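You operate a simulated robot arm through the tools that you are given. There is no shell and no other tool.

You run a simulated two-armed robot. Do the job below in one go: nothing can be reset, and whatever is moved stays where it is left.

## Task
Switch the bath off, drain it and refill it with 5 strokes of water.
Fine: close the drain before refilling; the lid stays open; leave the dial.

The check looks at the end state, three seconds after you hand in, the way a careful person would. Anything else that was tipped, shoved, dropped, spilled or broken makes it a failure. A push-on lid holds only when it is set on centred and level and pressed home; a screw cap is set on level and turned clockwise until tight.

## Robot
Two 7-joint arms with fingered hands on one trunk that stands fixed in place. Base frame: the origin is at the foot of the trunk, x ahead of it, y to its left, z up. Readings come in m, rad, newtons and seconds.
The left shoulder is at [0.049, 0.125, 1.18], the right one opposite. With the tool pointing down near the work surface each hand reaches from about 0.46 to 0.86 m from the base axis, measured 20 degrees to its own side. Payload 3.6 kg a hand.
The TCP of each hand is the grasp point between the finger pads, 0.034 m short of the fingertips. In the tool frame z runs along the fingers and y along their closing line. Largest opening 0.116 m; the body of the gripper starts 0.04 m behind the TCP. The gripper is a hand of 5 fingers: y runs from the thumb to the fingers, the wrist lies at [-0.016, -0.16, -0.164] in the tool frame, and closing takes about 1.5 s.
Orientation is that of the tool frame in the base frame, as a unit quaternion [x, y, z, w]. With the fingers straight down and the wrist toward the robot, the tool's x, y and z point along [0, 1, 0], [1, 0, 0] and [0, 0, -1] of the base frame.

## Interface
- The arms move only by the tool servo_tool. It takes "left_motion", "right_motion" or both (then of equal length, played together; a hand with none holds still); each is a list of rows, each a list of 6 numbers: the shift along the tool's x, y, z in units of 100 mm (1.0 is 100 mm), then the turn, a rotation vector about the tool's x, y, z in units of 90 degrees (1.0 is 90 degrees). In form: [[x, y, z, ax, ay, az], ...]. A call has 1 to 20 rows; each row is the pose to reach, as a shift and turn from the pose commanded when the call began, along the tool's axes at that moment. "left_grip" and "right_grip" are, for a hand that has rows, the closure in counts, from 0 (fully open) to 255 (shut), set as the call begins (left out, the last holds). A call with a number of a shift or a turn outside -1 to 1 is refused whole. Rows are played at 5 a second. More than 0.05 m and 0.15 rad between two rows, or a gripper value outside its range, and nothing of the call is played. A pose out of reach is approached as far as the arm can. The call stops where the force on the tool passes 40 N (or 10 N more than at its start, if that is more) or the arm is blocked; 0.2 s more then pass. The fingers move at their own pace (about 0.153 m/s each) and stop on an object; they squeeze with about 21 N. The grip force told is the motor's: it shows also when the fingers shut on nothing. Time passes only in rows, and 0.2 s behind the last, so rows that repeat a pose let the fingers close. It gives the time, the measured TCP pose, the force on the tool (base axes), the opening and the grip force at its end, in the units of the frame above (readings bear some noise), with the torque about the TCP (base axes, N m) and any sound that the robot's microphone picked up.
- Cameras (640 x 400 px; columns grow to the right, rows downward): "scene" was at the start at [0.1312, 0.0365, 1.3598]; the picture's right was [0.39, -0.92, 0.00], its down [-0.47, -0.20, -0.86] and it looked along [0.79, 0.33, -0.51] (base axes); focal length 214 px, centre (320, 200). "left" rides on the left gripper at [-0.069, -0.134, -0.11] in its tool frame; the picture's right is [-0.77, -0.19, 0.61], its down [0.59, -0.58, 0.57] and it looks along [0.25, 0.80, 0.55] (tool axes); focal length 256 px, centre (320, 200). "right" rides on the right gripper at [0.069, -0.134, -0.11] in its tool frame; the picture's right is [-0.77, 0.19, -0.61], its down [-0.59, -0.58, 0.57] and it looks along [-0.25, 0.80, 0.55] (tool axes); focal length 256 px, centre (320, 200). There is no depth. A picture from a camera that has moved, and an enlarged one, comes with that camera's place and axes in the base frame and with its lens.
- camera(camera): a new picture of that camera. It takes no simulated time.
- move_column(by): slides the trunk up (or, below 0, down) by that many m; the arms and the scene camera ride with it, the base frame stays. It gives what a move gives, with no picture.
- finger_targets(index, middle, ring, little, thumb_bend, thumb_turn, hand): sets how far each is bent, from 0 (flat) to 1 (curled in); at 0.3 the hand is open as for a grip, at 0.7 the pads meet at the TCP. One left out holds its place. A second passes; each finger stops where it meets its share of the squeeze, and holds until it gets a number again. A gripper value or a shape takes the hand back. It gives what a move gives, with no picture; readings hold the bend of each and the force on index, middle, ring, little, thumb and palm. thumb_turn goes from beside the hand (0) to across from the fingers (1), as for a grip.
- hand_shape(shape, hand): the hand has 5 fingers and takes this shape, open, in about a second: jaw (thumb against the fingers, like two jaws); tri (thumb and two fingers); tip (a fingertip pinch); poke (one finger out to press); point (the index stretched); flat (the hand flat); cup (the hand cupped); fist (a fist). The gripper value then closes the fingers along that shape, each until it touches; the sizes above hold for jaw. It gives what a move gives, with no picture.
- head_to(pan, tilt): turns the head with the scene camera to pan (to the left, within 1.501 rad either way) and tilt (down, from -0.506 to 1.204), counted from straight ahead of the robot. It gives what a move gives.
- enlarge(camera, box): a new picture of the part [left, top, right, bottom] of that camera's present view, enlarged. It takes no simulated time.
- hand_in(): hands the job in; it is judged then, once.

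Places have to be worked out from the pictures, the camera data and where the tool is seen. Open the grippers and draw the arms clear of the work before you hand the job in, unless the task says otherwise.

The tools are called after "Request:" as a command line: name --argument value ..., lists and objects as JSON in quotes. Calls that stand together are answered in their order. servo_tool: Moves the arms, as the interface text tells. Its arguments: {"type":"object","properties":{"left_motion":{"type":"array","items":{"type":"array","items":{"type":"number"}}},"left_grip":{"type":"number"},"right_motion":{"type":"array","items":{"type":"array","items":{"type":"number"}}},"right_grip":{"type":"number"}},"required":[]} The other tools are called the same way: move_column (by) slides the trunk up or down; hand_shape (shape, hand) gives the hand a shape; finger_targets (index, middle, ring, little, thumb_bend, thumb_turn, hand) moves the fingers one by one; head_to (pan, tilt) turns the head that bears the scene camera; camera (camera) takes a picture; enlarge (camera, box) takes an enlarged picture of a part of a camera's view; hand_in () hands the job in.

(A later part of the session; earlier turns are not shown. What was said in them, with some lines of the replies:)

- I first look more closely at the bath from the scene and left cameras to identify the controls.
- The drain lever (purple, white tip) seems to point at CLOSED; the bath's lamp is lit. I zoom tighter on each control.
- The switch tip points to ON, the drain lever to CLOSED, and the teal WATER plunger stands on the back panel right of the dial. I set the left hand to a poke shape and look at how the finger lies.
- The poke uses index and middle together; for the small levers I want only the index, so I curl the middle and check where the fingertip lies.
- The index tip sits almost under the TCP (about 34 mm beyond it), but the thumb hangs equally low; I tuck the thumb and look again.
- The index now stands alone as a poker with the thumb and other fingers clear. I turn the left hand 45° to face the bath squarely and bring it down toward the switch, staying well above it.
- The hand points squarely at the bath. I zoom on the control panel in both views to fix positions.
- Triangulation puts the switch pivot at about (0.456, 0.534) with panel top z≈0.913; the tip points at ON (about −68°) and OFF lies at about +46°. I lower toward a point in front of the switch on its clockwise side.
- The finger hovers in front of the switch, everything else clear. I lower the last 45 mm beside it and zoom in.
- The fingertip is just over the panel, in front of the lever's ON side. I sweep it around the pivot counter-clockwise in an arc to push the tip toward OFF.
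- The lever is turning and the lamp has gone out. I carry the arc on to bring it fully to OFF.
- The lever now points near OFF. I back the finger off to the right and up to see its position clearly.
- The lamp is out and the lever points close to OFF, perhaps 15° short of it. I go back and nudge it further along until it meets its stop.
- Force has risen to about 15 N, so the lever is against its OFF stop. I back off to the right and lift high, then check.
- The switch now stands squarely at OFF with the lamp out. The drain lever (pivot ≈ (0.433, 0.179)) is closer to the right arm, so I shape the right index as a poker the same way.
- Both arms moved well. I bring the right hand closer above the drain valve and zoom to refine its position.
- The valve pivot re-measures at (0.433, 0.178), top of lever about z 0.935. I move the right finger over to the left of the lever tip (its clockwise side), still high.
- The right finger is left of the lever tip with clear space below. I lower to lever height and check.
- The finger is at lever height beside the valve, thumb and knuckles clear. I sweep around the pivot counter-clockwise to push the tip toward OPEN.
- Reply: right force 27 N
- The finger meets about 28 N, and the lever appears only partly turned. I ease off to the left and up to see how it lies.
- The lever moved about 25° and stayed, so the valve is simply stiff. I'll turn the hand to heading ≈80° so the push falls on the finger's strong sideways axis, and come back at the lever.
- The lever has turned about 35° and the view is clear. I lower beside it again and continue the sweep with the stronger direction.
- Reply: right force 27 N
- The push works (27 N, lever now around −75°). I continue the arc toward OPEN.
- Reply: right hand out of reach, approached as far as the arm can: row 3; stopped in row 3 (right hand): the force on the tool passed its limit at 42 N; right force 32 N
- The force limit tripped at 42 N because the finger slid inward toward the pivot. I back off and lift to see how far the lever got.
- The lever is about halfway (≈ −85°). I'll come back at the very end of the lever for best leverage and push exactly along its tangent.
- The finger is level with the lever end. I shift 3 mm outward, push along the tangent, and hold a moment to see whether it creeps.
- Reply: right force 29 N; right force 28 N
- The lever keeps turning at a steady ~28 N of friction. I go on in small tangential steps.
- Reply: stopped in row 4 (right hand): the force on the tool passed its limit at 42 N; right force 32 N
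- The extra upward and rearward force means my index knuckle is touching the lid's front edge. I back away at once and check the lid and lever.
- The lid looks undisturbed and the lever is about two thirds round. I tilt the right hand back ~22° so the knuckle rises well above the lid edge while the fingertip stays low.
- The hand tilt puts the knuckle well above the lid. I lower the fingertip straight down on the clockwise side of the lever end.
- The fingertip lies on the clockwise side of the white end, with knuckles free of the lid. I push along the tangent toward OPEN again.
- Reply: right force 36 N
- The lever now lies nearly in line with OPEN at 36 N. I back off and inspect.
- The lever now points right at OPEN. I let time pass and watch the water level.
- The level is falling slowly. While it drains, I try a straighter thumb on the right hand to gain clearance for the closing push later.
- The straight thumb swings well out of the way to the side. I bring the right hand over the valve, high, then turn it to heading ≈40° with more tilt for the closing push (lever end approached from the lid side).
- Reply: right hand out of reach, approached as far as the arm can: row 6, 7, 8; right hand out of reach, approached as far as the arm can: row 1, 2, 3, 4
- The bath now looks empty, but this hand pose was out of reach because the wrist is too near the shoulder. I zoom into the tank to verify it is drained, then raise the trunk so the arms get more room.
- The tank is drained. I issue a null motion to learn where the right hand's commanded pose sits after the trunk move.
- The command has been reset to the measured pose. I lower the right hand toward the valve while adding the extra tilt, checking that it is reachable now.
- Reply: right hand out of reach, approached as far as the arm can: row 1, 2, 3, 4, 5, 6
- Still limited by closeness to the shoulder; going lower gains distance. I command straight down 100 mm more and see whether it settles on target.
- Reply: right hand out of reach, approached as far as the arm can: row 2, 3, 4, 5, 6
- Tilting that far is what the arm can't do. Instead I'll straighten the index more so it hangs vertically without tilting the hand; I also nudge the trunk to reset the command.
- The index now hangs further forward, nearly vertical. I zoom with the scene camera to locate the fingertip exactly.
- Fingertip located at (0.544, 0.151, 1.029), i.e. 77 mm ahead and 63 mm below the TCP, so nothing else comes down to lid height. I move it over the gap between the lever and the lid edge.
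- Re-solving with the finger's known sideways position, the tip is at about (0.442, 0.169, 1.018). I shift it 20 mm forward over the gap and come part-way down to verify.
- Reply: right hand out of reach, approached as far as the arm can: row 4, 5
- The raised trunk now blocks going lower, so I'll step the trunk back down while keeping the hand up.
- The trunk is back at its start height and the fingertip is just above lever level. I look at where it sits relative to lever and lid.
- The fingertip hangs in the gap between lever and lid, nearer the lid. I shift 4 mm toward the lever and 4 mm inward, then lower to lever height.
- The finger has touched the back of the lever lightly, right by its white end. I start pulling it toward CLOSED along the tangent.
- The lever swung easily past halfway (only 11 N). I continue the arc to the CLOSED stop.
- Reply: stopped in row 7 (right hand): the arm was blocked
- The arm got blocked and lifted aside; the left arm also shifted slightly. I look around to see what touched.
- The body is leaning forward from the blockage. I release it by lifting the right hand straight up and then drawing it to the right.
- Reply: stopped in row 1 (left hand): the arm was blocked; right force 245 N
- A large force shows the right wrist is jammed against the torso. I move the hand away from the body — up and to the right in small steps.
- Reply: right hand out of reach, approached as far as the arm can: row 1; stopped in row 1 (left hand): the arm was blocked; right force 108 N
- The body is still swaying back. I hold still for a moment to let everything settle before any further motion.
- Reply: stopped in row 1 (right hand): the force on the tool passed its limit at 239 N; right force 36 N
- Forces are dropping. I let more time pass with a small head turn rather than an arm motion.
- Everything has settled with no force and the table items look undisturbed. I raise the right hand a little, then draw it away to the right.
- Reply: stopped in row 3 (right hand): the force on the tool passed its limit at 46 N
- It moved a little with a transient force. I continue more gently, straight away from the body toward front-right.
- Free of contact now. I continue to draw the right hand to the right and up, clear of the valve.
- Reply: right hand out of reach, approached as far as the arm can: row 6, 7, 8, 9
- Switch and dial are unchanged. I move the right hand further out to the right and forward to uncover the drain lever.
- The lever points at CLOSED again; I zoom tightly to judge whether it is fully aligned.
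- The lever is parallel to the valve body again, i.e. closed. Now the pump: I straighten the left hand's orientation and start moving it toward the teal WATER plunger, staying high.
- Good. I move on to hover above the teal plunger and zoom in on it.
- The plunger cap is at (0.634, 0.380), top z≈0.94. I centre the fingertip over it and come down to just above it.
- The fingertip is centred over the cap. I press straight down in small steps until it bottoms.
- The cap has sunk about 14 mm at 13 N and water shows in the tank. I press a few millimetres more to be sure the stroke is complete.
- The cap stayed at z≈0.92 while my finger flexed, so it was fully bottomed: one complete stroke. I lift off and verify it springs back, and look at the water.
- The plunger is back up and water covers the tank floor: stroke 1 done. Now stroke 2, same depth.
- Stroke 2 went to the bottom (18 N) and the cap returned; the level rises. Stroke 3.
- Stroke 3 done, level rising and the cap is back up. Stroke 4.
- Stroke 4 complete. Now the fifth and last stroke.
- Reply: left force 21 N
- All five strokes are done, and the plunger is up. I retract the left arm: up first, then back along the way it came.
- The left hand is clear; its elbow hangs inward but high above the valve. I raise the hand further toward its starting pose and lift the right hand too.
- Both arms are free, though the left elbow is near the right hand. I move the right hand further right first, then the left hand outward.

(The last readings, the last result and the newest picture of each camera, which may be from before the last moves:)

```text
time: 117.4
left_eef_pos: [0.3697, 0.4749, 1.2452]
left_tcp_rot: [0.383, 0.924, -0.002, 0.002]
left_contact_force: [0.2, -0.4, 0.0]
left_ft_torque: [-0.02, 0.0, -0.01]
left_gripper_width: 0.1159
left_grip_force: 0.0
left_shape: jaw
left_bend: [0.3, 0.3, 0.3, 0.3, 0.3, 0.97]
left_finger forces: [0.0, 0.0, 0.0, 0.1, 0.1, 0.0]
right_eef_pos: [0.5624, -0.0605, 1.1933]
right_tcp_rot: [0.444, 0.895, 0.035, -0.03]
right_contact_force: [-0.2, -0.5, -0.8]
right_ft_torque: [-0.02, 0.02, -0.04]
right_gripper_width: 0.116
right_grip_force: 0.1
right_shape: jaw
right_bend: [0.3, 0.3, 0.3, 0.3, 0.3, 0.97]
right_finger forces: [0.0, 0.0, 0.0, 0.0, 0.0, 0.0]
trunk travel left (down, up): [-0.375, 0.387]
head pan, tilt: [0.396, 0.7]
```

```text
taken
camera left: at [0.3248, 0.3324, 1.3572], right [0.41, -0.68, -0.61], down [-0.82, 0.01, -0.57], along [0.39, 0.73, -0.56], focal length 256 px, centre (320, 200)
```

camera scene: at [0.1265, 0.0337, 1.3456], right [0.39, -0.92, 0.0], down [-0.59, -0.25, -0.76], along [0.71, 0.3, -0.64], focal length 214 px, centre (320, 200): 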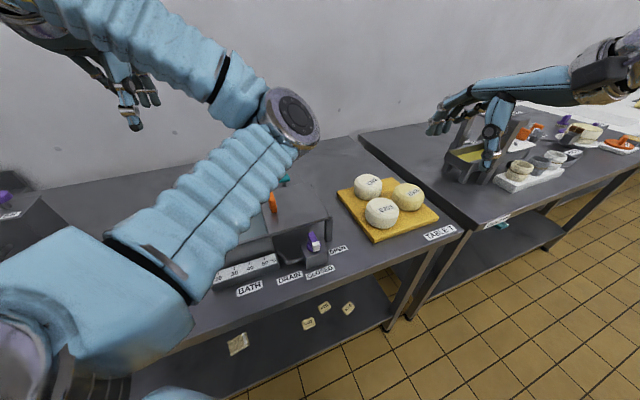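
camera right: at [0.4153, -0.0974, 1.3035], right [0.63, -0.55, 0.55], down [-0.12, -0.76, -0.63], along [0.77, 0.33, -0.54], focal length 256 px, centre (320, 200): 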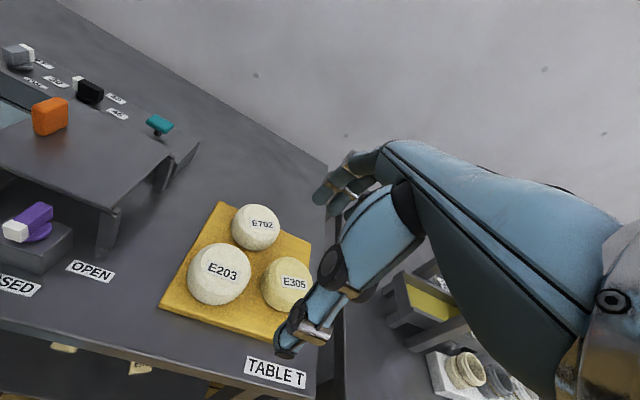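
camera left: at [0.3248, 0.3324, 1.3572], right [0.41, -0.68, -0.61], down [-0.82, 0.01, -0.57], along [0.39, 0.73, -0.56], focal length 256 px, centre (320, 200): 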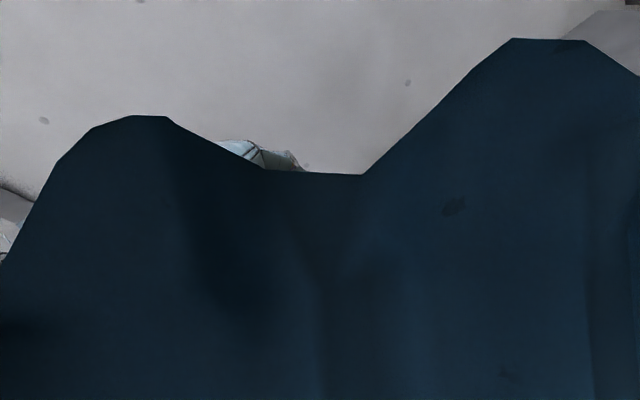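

The left forearm blocks the view and sits close to its own camera. I extend the left hand outward to the left to open up the view of the bath.

Request:
servo_tool --left_motion '[[0.1, 0.15, -0.05, 0, 0, 0], [0.2, 0.3, -0.1, 0, 0, 0], [0.3, 0.45, -0.15, 0, 0, 0], [0.4, 0.6, -0.2, 0, 0, 0], [0.5, 0.75, -0.25, 0, 0, 0], [0.6, 0.9, -0.3, 0, 0, 0], [0.6, 0.9, -0.3, 0, 0, 0]]'

Request:
camera --camera "scene"

Request:
camera --camera "left"

```text
time: 119.0
left_eef_pos: [0.3909, 0.5817, 1.273]
left_tcp_rot: [0.383, 0.924, -0.002, 0.002]
left_contact_force: [-0.3, -0.8, -1.2]
left_ft_torque: [0.03, -0.05, 0.0]
left_gripper_width: 0.116
left_grip_force: 0.0
left_shape: jaw
left_bend: [0.3, 0.3, 0.3, 0.3, 0.3, 0.97]
left_finger forces: [0.0, 0.0, 0.0, 0.0, 0.0, 0.0]
right_eef_pos: [0.5624, -0.0605, 1.1924]
right_tcp_rot: [0.443, 0.895, 0.035, -0.03]
right_contact_force: [-0.1, 0.4, -0.9]
right_ft_torque: [0.05, -0.02, 0.02]
right_gripper_width: 0.1157
right_grip_force: 0.1
right_shape: jaw
right_bend: [0.3, 0.3, 0.3, 0.3, 0.3, 0.97]
right_finger forces: [0.1, 0.0, 0.1, 0.1, 0.0, 0.0]
trunk travel left (down, up): [-0.375, 0.387]
head pan, tilt: [0.396, 0.7]
```

```text
taken
camera scene: at [0.1265, 0.0333, 1.3456], right [0.39, -0.92, 0.0], down [-0.59, -0.25, -0.76], along [0.71, 0.3, -0.64], focal length 214 px, centre (320, 200)
```

scene: 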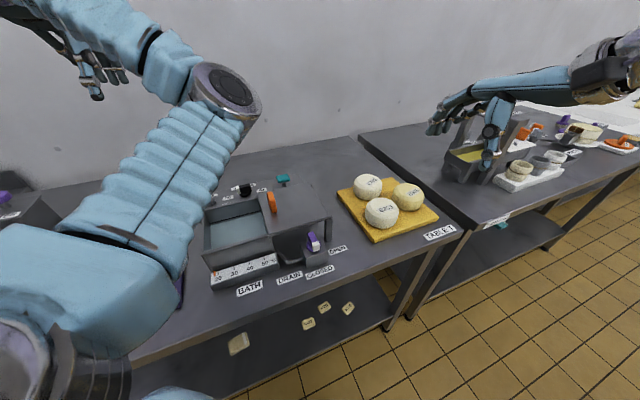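

```text
taken
camera left: at [0.3464, 0.4396, 1.385], right [0.41, -0.68, -0.61], down [-0.82, 0.01, -0.57], along [0.39, 0.73, -0.56], focal length 256 px, centre (320, 200)
```

left: 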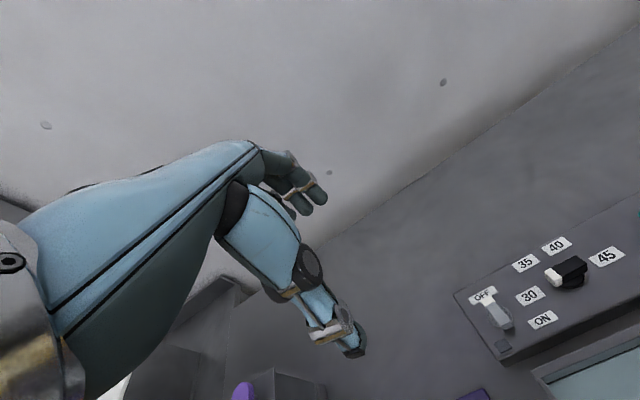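

Now the bath is mostly visible. I zoom in on the tank, valve and the cups' area to verify the end state.

Request:
enlarge --camera "scene" --box '[195, 165, 355, 290]'

Request:
enlarge --camera "scene" --box '[285, 215, 355, 285]'

Request:
servo_tool --left_motion '[[0.15, 0.1, 0, 0, 0, 0], [0.3, 0.2, -0.1, 0, 0, 0], [0.45, 0.3, -0.2, 0, 0, 0], [0.6, 0.4, -0.3, 0, 0, 0], [0.6, 0.4, -0.3, 0, 0, 0]]'

Request:
head_to --pan 0.7 --tilt 0.45

Request:
camera --camera "scene"

```text
3.20 times, centred on (275, 228) of scene
camera zoom: at [0.1265, 0.0333, 1.3456], right [0.39, -0.92, 0.0], down [-0.59, -0.25, -0.76], along [0.71, 0.3, -0.64], focal length 686 px, centre (464, 112)
```

zoom: 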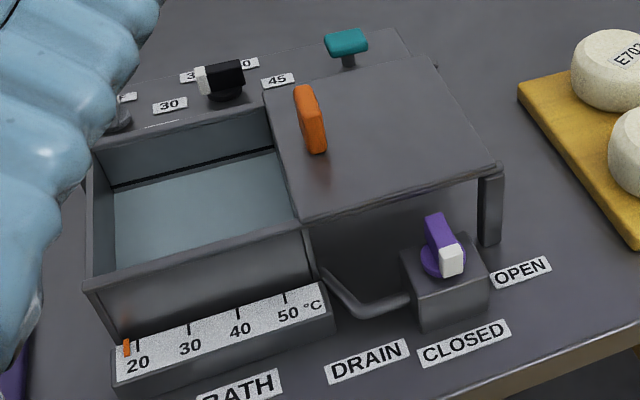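

```text
5.71 times, centred on (320, 250) of scene
camera zoom: at [0.1265, 0.0333, 1.3456], right [0.39, -0.92, 0.0], down [-0.59, -0.25, -0.76], along [0.71, 0.3, -0.64], focal length 1226 px, centre (320, -86)
```

zoom: 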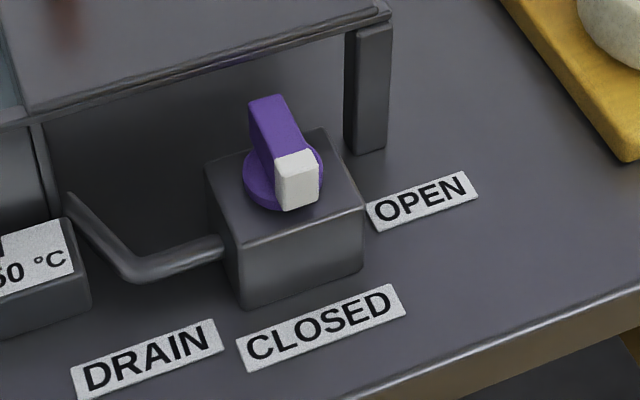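

```text
time: 120.2
left_eef_pos: [0.3789, 0.6521, 1.3042]
left_tcp_rot: [0.384, 0.923, -0.002, 0.001]
left_contact_force: [-0.1, 0.0, -0.6]
left_ft_torque: [0.01, 0.01, -0.03]
left_gripper_width: 0.1157
left_grip_force: 0.1
left_shape: jaw
left_bend: [0.3, 0.3, 0.3, 0.3, 0.3, 0.97]
left_finger forces: [0.0, 0.0, 0.0, 0.0, 0.1, 0.1]
right_eef_pos: [0.5629, -0.0606, 1.1906]
right_tcp_rot: [0.445, 0.895, 0.036, -0.031]
right_contact_force: [0.6, -0.3, -0.1]
right_ft_torque: [0.01, 0.01, -0.01]
right_gripper_width: 0.1158
right_grip_force: 0.0
right_shape: jaw
right_bend: [0.3, 0.3, 0.3, 0.3, 0.3, 0.97]
right_finger forces: [0.0, 0.0, 0.0, 0.0, 0.0, 0.0]
trunk travel left (down, up): [-0.375, 0.387]
head pan, tilt: [0.396, 0.7]
```

```text
time: 121.0
left_eef_pos: [0.3783, 0.6526, 1.3034]
left_tcp_rot: [0.384, 0.923, -0.002, 0.002]
left_contact_force: [-0.3, -0.4, -0.2]
left_ft_torque: [-0.03, -0.03, -0.01]
left_gripper_width: 0.1158
left_grip_force: 0.0
left_shape: jaw
left_bend: [0.3, 0.3, 0.3, 0.3, 0.3, 0.97]
left_finger forces: [0.0, 0.0, 0.0, 0.1, 0.1, 0.1]
right_eef_pos: [0.5616, -0.0602, 1.1924]
right_tcp_rot: [0.444, 0.895, 0.035, -0.03]
right_contact_force: [0.5, 0.3, 0.2]
right_ft_torque: [-0.01, 0.0, -0.02]
right_gripper_width: 0.1159
right_grip_force: 0.0
right_shape: jaw
right_bend: [0.3, 0.3, 0.3, 0.3, 0.3, 0.97]
right_finger forces: [0.0, 0.1, 0.0, 0.0, 0.1, 0.0]
trunk travel left (down, up): [-0.375, 0.387]
head pan, tilt: [0.7, 0.45]
```

```text
taken
camera scene: at [0.1185, 0.0602, 1.3677], right [0.64, -0.77, 0.0], down [-0.33, -0.28, -0.9], along [0.69, 0.58, -0.44], focal length 214 px, centre (320, 200)
```

scene: 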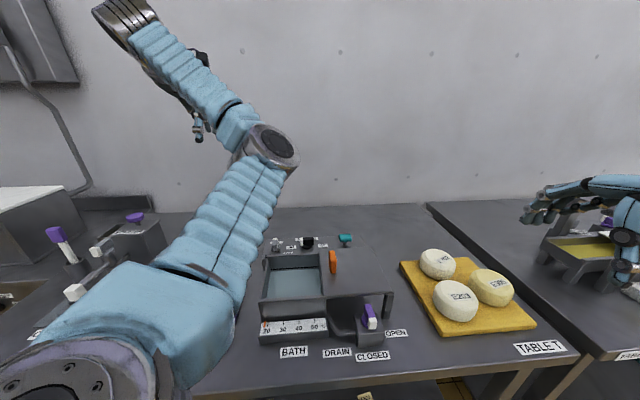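

The head is back in the same pose as an early picture, so I compare the same crops of valve and panel directly.

Request:
enlarge --camera "scene" --box '[330, 280, 420, 370]'

Request:
enlarge --camera "scene" --box '[250, 220, 370, 295]'

Request:
enlarge --camera "left" --box '[320, 200, 640, 400]'

```text
4.44 times, centred on (375, 325) of scene
camera zoom: at [0.1185, 0.0602, 1.3677], right [0.64, -0.77, 0.0], down [-0.33, -0.28, -0.9], along [0.69, 0.58, -0.44], focal length 953 px, centre (76, -356)
```

zoom: 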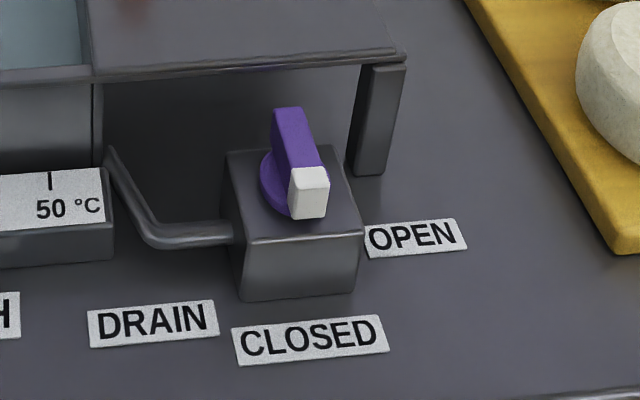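

```text
5.33 times, centred on (310, 258) of scene
camera zoom: at [0.1185, 0.0602, 1.3677], right [0.64, -0.77, 0.0], down [-0.33, -0.28, -0.9], along [0.69, 0.58, -0.44], focal length 1144 px, centre (373, -107)
```

zoom: 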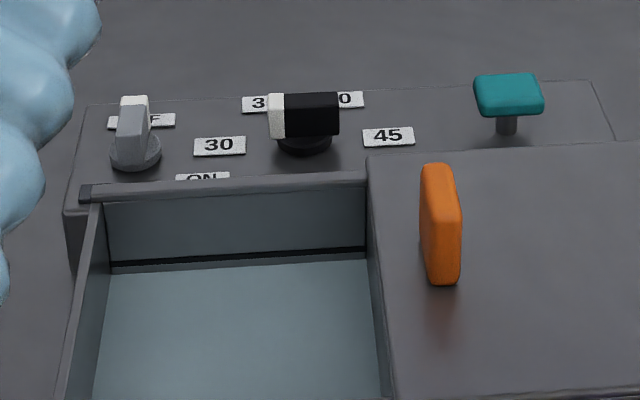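

```text
2.00 times, centred on (480, 300) of left
camera zoom: at [0.333, 0.5109, 1.4152], right [0.41, -0.68, -0.61], down [-0.82, 0.01, -0.57], along [0.39, 0.73, -0.56], focal length 512 px, centre (0, 0)
```

zoom: 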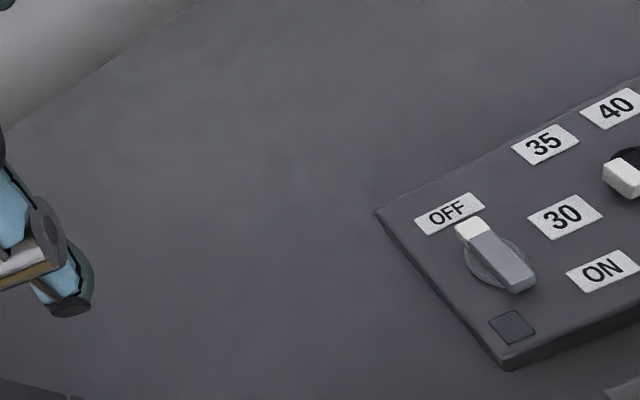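

The valve crop matches the original CLOSED picture exactly. The bath has not shifted and the lamp is off with the switch at OFF. The dial is untouched, the lid is open, and the tank has been refilled by five strokes. Both hands are open and clear, so I hand in.

Request:
hand_in

```text
The job is handed in.
```

I switched the bath off, drained it, closed the drain and refilled it with exactly five full pump strokes. The job is handed in, but I haven't seen the result of the check.

- **Switch:** it points at OFF and the lamp is out.
- **Drain:** I opened it, the tank emptied, and I closed it again before refilling. The lever matches the original closed picture.
- **Water:** each of the five strokes went to the bottom and the plunger came back up. The final level looks close to where it started.
- **Lid and dial:** the lid is still open and the dial was not touched.

Two things happened along the way:

- **Lid contact:** my right index knuckle pressed briefly on the front edge of the lid while I was turning the drain lever. The lid did not move.
- **Right arm jam:** while closing the drain, my right wrist jammed against the robot's torso. The force peaked at about 240 N and the body swayed, moving both arms. I freed it and let everything settle, and later pictures showed the bath and tablets unmoved. The left arm hid the cups in the final pictures, but they looked upright right after the jam.
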